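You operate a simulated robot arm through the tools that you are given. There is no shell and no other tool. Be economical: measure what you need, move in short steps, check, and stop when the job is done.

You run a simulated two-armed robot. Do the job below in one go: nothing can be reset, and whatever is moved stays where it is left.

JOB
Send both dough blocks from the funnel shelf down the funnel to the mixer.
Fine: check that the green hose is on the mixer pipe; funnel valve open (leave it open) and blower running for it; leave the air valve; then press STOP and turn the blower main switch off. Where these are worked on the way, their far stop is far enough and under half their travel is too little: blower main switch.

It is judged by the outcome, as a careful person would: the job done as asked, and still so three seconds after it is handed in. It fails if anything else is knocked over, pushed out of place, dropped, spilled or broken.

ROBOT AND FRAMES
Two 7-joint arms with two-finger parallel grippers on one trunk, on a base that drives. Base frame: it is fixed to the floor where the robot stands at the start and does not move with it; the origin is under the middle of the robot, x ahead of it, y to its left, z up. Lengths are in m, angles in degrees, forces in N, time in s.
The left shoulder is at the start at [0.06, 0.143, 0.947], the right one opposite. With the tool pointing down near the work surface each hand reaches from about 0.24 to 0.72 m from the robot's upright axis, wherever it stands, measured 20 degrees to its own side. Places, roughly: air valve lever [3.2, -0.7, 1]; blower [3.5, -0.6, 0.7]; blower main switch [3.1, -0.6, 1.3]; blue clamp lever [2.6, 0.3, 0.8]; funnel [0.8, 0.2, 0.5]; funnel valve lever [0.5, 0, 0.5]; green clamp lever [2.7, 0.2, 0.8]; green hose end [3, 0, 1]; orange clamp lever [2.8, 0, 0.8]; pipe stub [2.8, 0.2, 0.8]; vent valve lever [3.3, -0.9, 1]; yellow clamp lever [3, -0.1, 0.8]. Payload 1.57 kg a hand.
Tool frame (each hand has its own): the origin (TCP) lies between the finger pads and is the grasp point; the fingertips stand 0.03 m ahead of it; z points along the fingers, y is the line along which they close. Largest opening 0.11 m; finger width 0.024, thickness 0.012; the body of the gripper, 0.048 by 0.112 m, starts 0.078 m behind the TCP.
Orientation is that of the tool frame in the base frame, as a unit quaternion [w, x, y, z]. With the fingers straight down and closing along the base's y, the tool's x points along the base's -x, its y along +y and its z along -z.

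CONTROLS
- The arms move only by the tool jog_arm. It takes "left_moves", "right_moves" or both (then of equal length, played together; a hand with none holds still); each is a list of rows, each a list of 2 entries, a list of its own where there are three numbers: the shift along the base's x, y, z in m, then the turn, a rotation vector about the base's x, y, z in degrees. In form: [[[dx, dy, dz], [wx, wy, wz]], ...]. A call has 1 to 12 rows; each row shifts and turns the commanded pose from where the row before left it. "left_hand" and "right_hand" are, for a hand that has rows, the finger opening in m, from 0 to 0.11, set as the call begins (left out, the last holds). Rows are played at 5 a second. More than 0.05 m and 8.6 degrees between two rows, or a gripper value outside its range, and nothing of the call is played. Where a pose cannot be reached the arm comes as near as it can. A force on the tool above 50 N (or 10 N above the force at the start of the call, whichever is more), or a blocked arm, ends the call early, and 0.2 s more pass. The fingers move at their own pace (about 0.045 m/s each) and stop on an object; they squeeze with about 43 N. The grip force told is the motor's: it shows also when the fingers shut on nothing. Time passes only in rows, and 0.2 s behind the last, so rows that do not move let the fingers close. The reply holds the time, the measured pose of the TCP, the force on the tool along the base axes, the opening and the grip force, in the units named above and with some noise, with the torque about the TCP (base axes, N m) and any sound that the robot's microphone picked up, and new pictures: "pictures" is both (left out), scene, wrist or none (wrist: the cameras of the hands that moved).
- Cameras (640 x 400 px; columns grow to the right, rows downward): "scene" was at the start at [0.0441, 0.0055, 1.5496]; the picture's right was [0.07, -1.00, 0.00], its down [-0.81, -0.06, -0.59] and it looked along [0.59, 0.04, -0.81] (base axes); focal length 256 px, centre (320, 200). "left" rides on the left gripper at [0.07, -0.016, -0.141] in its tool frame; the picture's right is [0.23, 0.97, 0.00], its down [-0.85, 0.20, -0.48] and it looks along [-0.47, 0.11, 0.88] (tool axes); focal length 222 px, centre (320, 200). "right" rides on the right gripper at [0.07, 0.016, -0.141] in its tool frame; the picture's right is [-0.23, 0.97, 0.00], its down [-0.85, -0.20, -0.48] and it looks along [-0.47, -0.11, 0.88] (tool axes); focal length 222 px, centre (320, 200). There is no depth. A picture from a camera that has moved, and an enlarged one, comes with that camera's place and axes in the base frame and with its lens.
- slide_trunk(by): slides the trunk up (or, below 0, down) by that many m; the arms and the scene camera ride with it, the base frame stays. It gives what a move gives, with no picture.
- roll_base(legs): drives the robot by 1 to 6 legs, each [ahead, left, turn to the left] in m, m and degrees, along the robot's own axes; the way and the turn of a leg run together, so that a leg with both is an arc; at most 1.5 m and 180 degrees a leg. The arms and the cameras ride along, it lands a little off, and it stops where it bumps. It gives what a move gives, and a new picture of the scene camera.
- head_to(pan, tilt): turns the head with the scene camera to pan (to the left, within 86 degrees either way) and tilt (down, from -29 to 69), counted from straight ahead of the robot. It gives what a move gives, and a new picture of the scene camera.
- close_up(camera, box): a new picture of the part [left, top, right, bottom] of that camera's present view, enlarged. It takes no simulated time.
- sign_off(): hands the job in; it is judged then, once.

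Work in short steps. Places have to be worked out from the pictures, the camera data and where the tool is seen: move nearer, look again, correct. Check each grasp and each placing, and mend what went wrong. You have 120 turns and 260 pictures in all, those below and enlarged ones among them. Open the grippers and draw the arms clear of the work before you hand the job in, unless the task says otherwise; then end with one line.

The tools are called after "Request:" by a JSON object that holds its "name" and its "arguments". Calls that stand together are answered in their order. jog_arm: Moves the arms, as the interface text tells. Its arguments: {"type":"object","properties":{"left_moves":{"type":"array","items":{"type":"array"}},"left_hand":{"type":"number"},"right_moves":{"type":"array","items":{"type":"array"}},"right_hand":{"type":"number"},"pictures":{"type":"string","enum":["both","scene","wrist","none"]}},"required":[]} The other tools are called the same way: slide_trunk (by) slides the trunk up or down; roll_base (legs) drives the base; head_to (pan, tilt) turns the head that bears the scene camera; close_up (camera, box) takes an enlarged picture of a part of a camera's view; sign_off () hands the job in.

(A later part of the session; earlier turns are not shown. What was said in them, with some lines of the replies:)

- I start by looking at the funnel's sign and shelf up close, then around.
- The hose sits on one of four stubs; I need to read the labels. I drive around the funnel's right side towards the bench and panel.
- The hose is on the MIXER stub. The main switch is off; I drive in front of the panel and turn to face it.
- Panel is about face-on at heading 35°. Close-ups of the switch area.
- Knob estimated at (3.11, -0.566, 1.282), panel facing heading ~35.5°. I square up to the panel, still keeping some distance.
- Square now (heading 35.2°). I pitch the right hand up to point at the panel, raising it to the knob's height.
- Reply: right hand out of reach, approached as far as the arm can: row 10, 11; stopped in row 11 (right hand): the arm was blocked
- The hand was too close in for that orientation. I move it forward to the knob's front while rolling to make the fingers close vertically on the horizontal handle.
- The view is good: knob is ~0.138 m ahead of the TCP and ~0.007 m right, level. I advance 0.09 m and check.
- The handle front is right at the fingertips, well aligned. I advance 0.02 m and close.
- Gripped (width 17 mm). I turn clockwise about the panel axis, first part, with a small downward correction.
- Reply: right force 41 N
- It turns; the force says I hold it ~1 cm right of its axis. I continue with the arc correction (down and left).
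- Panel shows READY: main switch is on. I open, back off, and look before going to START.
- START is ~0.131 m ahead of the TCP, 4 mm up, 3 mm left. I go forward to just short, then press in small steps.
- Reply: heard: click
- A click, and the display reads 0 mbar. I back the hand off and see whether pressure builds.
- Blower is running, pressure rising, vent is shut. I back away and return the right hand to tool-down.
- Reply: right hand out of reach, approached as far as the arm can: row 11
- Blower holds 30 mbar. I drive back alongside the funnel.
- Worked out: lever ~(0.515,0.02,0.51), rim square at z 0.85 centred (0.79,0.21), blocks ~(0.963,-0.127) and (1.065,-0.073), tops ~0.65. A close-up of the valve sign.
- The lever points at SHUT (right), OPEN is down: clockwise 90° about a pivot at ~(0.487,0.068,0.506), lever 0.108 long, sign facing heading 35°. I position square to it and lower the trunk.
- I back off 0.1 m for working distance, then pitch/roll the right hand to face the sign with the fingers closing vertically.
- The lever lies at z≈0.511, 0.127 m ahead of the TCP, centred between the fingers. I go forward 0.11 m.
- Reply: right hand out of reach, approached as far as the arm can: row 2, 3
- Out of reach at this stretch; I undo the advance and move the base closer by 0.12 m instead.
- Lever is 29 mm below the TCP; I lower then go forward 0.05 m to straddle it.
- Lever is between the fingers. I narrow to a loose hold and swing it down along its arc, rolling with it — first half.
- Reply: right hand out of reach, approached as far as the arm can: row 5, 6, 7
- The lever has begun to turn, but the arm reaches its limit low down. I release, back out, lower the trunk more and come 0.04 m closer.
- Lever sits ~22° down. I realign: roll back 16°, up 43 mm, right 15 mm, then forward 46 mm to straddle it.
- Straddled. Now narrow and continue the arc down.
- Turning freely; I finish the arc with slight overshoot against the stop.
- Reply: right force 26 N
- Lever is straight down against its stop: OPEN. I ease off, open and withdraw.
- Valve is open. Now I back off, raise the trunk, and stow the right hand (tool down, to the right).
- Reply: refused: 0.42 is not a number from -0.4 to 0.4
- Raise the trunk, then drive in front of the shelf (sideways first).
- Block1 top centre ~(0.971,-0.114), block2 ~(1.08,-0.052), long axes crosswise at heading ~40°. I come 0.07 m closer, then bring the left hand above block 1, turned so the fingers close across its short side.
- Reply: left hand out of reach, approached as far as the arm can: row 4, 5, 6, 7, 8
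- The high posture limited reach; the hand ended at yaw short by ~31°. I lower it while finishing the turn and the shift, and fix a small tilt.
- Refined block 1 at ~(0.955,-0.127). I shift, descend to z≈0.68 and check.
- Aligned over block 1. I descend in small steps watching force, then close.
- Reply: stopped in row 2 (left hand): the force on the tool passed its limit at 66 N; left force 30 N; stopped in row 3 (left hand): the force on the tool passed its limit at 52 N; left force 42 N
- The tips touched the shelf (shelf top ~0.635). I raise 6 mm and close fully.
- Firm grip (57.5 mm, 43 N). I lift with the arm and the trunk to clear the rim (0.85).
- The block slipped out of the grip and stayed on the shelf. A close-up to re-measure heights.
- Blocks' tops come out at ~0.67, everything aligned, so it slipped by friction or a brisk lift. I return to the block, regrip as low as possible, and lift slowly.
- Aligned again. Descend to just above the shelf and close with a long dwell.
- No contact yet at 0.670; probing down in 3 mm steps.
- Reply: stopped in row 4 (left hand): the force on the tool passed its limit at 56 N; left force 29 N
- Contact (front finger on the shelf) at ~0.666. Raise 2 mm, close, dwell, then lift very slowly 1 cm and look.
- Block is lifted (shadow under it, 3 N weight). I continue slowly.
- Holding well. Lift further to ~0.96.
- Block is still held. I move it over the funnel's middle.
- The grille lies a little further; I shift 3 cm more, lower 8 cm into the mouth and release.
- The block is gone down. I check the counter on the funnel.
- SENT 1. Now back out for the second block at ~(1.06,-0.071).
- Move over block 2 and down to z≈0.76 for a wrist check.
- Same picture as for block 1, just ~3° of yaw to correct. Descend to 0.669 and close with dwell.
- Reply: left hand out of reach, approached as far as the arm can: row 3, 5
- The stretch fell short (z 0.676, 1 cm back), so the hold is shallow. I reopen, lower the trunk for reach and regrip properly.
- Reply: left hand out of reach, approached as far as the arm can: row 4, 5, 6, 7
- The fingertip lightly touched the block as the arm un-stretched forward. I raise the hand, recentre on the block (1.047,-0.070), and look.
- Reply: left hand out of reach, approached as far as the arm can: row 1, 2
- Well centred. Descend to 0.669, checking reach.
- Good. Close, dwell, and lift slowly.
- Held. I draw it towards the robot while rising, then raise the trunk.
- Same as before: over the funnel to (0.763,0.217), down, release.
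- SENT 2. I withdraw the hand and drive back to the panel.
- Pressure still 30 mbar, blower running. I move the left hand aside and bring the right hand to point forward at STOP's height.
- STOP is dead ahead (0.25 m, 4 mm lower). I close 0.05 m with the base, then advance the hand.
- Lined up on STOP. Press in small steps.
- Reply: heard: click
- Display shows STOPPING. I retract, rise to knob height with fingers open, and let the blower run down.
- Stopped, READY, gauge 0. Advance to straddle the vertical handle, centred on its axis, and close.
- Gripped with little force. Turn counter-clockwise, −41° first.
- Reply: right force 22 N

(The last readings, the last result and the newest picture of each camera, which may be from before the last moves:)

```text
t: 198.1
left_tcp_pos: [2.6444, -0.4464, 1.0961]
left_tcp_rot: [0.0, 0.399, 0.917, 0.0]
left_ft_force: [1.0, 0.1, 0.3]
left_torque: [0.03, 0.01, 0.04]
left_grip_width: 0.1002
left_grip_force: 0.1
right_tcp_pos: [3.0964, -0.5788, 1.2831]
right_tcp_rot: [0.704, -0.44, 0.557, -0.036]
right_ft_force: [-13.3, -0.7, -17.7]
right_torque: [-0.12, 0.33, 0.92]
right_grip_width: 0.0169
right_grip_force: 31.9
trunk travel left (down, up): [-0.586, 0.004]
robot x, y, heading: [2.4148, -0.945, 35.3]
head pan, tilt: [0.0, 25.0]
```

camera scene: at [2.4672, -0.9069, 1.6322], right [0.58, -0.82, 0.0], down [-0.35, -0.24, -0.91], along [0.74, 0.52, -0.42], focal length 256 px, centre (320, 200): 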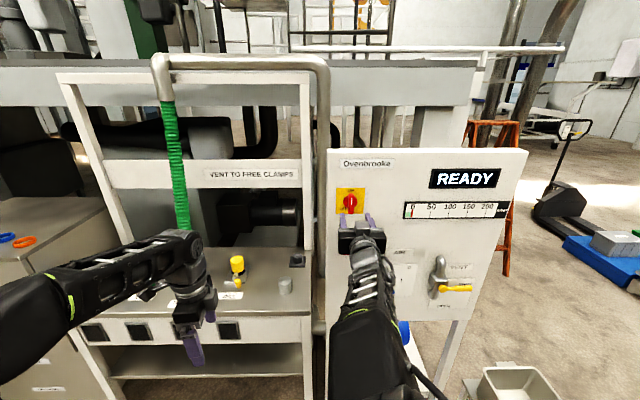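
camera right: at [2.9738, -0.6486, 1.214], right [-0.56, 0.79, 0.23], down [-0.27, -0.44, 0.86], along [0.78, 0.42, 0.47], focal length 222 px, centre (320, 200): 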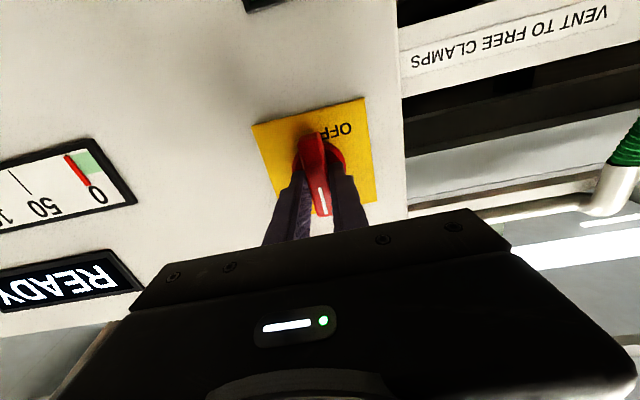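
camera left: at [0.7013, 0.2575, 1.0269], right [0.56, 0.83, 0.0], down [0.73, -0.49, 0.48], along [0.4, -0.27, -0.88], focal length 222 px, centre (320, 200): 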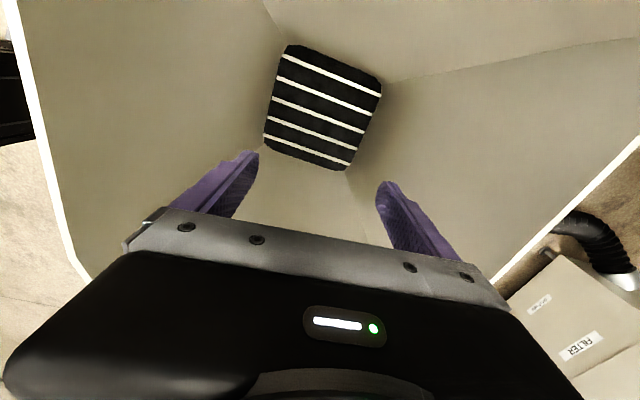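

Request:
{"name": "jog_arm", "arguments": {"right_moves": [[[-0.0014, 0.0002, -0.002], [-6.7, -4.73, 0]], [[0, 0, -0.001], [-6.7, -4.73, 0]], [[0, 0, 0], [-6.7, -4.73, 0]], [[0, 0, 0], [-6.7, -4.73, 0]], [[0, 0, 0], [-6.7, -4.73, 0]], [[0, 0, 0], [-6.7, -4.73, 0]], [[0, 0, 0], [-2, -1.4, 0]]]}}

```text
t: 199.7
left_tcp_pos: [2.6462, -0.4465, 1.096]
left_tcp_rot: [0.001, 0.399, 0.917, 0.0]
left_ft_force: [-0.5, -0.4, 0.2]
left_torque: [0.02, 0.0, 0.0]
left_grip_width: 0.0999
left_grip_force: 0.0
right_tcp_pos: [3.0958, -0.578, 1.2795]
right_tcp_rot: [-0.618, 0.637, -0.312, 0.338]
right_ft_force: [-10.4, 5.2, -20.5]
right_torque: [0.98, 0.36, 0.21]
right_grip_width: 0.0181
right_grip_force: 32.6
trunk travel left (down, up): [-0.586, 0.004]
robot x, y, heading: [2.4182, -0.944, 35.3]
head pan, tilt: [0.0, 25.0]
camera scene: at [2.4674, -0.9053, 1.6321], right [0.58, -0.82, 0.0], down [-0.35, -0.25, -0.91], along [0.74, 0.52, -0.42], focal length 256 px, centre (320, 200)
camera right: at [3.0216, -0.716, 1.2675], right [-0.11, 0.15, -0.98], down [-0.89, 0.43, 0.16], along [0.45, 0.89, 0.08], focal length 222 px, centre (320, 200)
```

scene: 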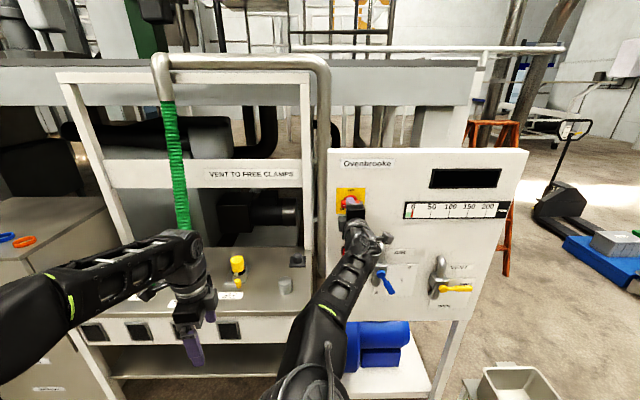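
right: 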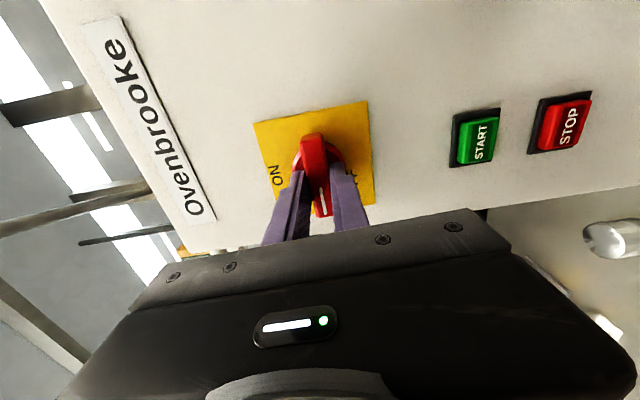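

Display is dark, handle horizontal: OFF. I relax, open and retract.

Request:
{"name": "jog_arm", "arguments": {"right_moves": [[[0, 0, 0], [1.5, 1, 0]], [[0, 0, 0], [0, 0, 0]], [[0, 0, 0], [0, 0, 0]], [[-0.0164, -0.0115, 0], [0, 0, 0]], [[-0.0245, -0.0173, 0], [0, 0, 0]], [[-0.0328, -0.0229, 0], [0, 0, 0]], [[-0.0328, -0.0229, 0], [0, 0, 0]]], "right_hand": 0.06, "pictures": "wrist"}}

Request:
{"name": "roll_base", "arguments": {"legs": [[-0.4, 0, 0]]}}

Request:
{"name": "close_up", "arguments": {"camera": "scene", "box": [300, 100, 460, 260]}}

Request:
{"name": "close_up", "arguments": {"camera": "scene", "box": [100, 60, 310, 260]}}

```text
t: 201.3
left_tcp_pos: [2.6453, -0.4472, 1.0976]
left_tcp_rot: [0.001, 0.398, 0.917, 0.001]
left_ft_force: [-0.3, 0.2, 0.4]
left_torque: [0.01, 0.0, 0.02]
left_grip_width: 0.0998
left_grip_force: 0.1
right_tcp_pos: [2.9907, -0.6564, 1.281]
right_tcp_rot: [-0.625, 0.63, -0.322, 0.329]
right_ft_force: [0.0, 0.0, 0.5]
right_torque: [0.0, 0.03, 0.04]
right_grip_width: 0.0601
right_grip_force: 0.1
trunk travel left (down, up): [-0.586, 0.004]
robot x, y, heading: [2.417, -0.9417, 35.2]
head pan, tilt: [0.0, 25.0]
camera right: at [2.9154, -0.7952, 1.266], right [-0.12, 0.18, -0.98], down [-0.88, 0.43, 0.19], along [0.45, 0.89, 0.1], focal length 222 px, centre (320, 200)
```

right: 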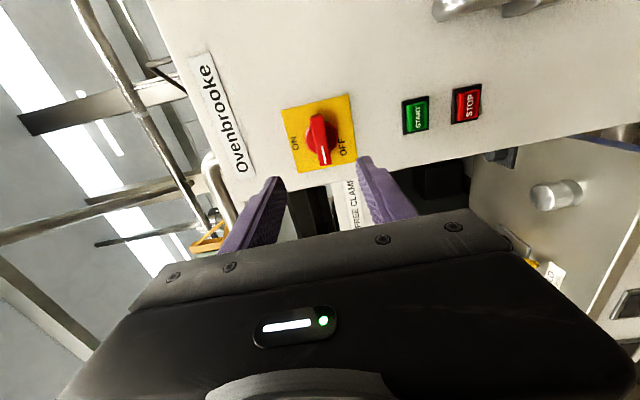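

```text
t: 203.8
left_tcp_pos: [2.3167, -0.6788, 1.0968]
left_tcp_rot: [0.0, 0.398, 0.917, 0.001]
left_ft_force: [-0.1, -1.2, -0.8]
left_torque: [0.0, -0.06, -0.01]
left_grip_width: 0.0996
left_grip_force: 0.0
right_tcp_pos: [2.663, -0.8868, 1.2813]
right_tcp_rot: [-0.626, 0.63, -0.321, 0.329]
right_ft_force: [-0.1, -0.1, -0.1]
right_torque: [-0.02, 0.05, -0.02]
right_grip_width: 0.06
right_grip_force: 0.1
trunk travel left (down, up): [-0.586, 0.004]
robot x, y, heading: [2.0884, -1.1707, 35.2]
head pan, tilt: [0.0, 25.0]
camera scene: at [2.1386, -1.1395, 1.6323], right [0.58, -0.82, 0.0], down [-0.34, -0.24, -0.91], along [0.74, 0.52, -0.42], focal length 256 px, centre (320, 200)
```

scene: 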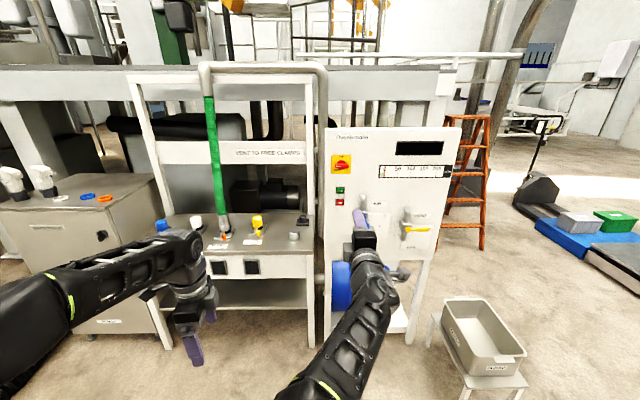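

```text
2.50 times, centred on (380, 180) of scene
camera zoom: at [2.1386, -1.1395, 1.6323], right [0.58, -0.82, 0.0], down [-0.34, -0.24, -0.91], along [0.74, 0.52, -0.42], focal length 639 px, centre (170, 250)
```

zoom: 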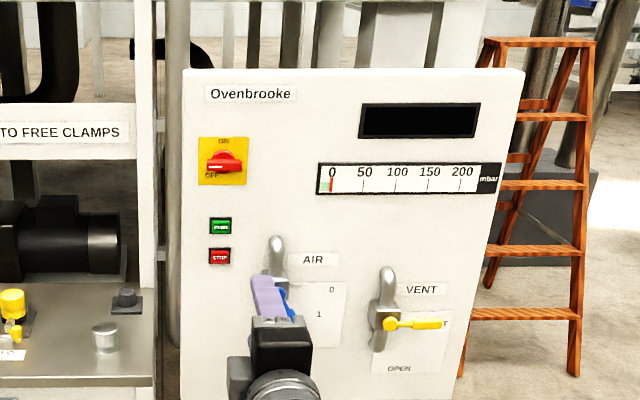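

```text
2.00 times, centred on (205, 160) of scene
camera zoom: at [2.1386, -1.1395, 1.6323], right [0.58, -0.82, 0.0], down [-0.34, -0.24, -0.91], along [0.74, 0.52, -0.42], focal length 511 px, centre (550, 280)
```

zoom: 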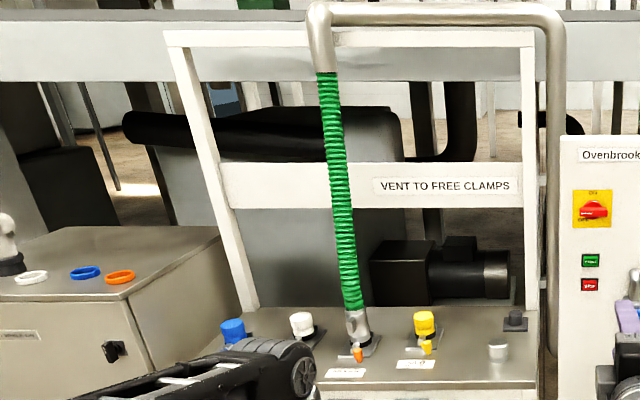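

The switch is off, the gauge reads 0, the hose is still on MIXER, and the arms are clear. I'm handing the job in.

Request:
{"name": "sign_off", "arguments": {}}

```text
The job is handed in.
```

The funnel counter reads SENT 2, so both dough blocks went down to the mixer; the funnel valve is left open, STOP was pressed and the blower main switch is off, with the air valve untouched and the green hose checked on the mixer pipe.
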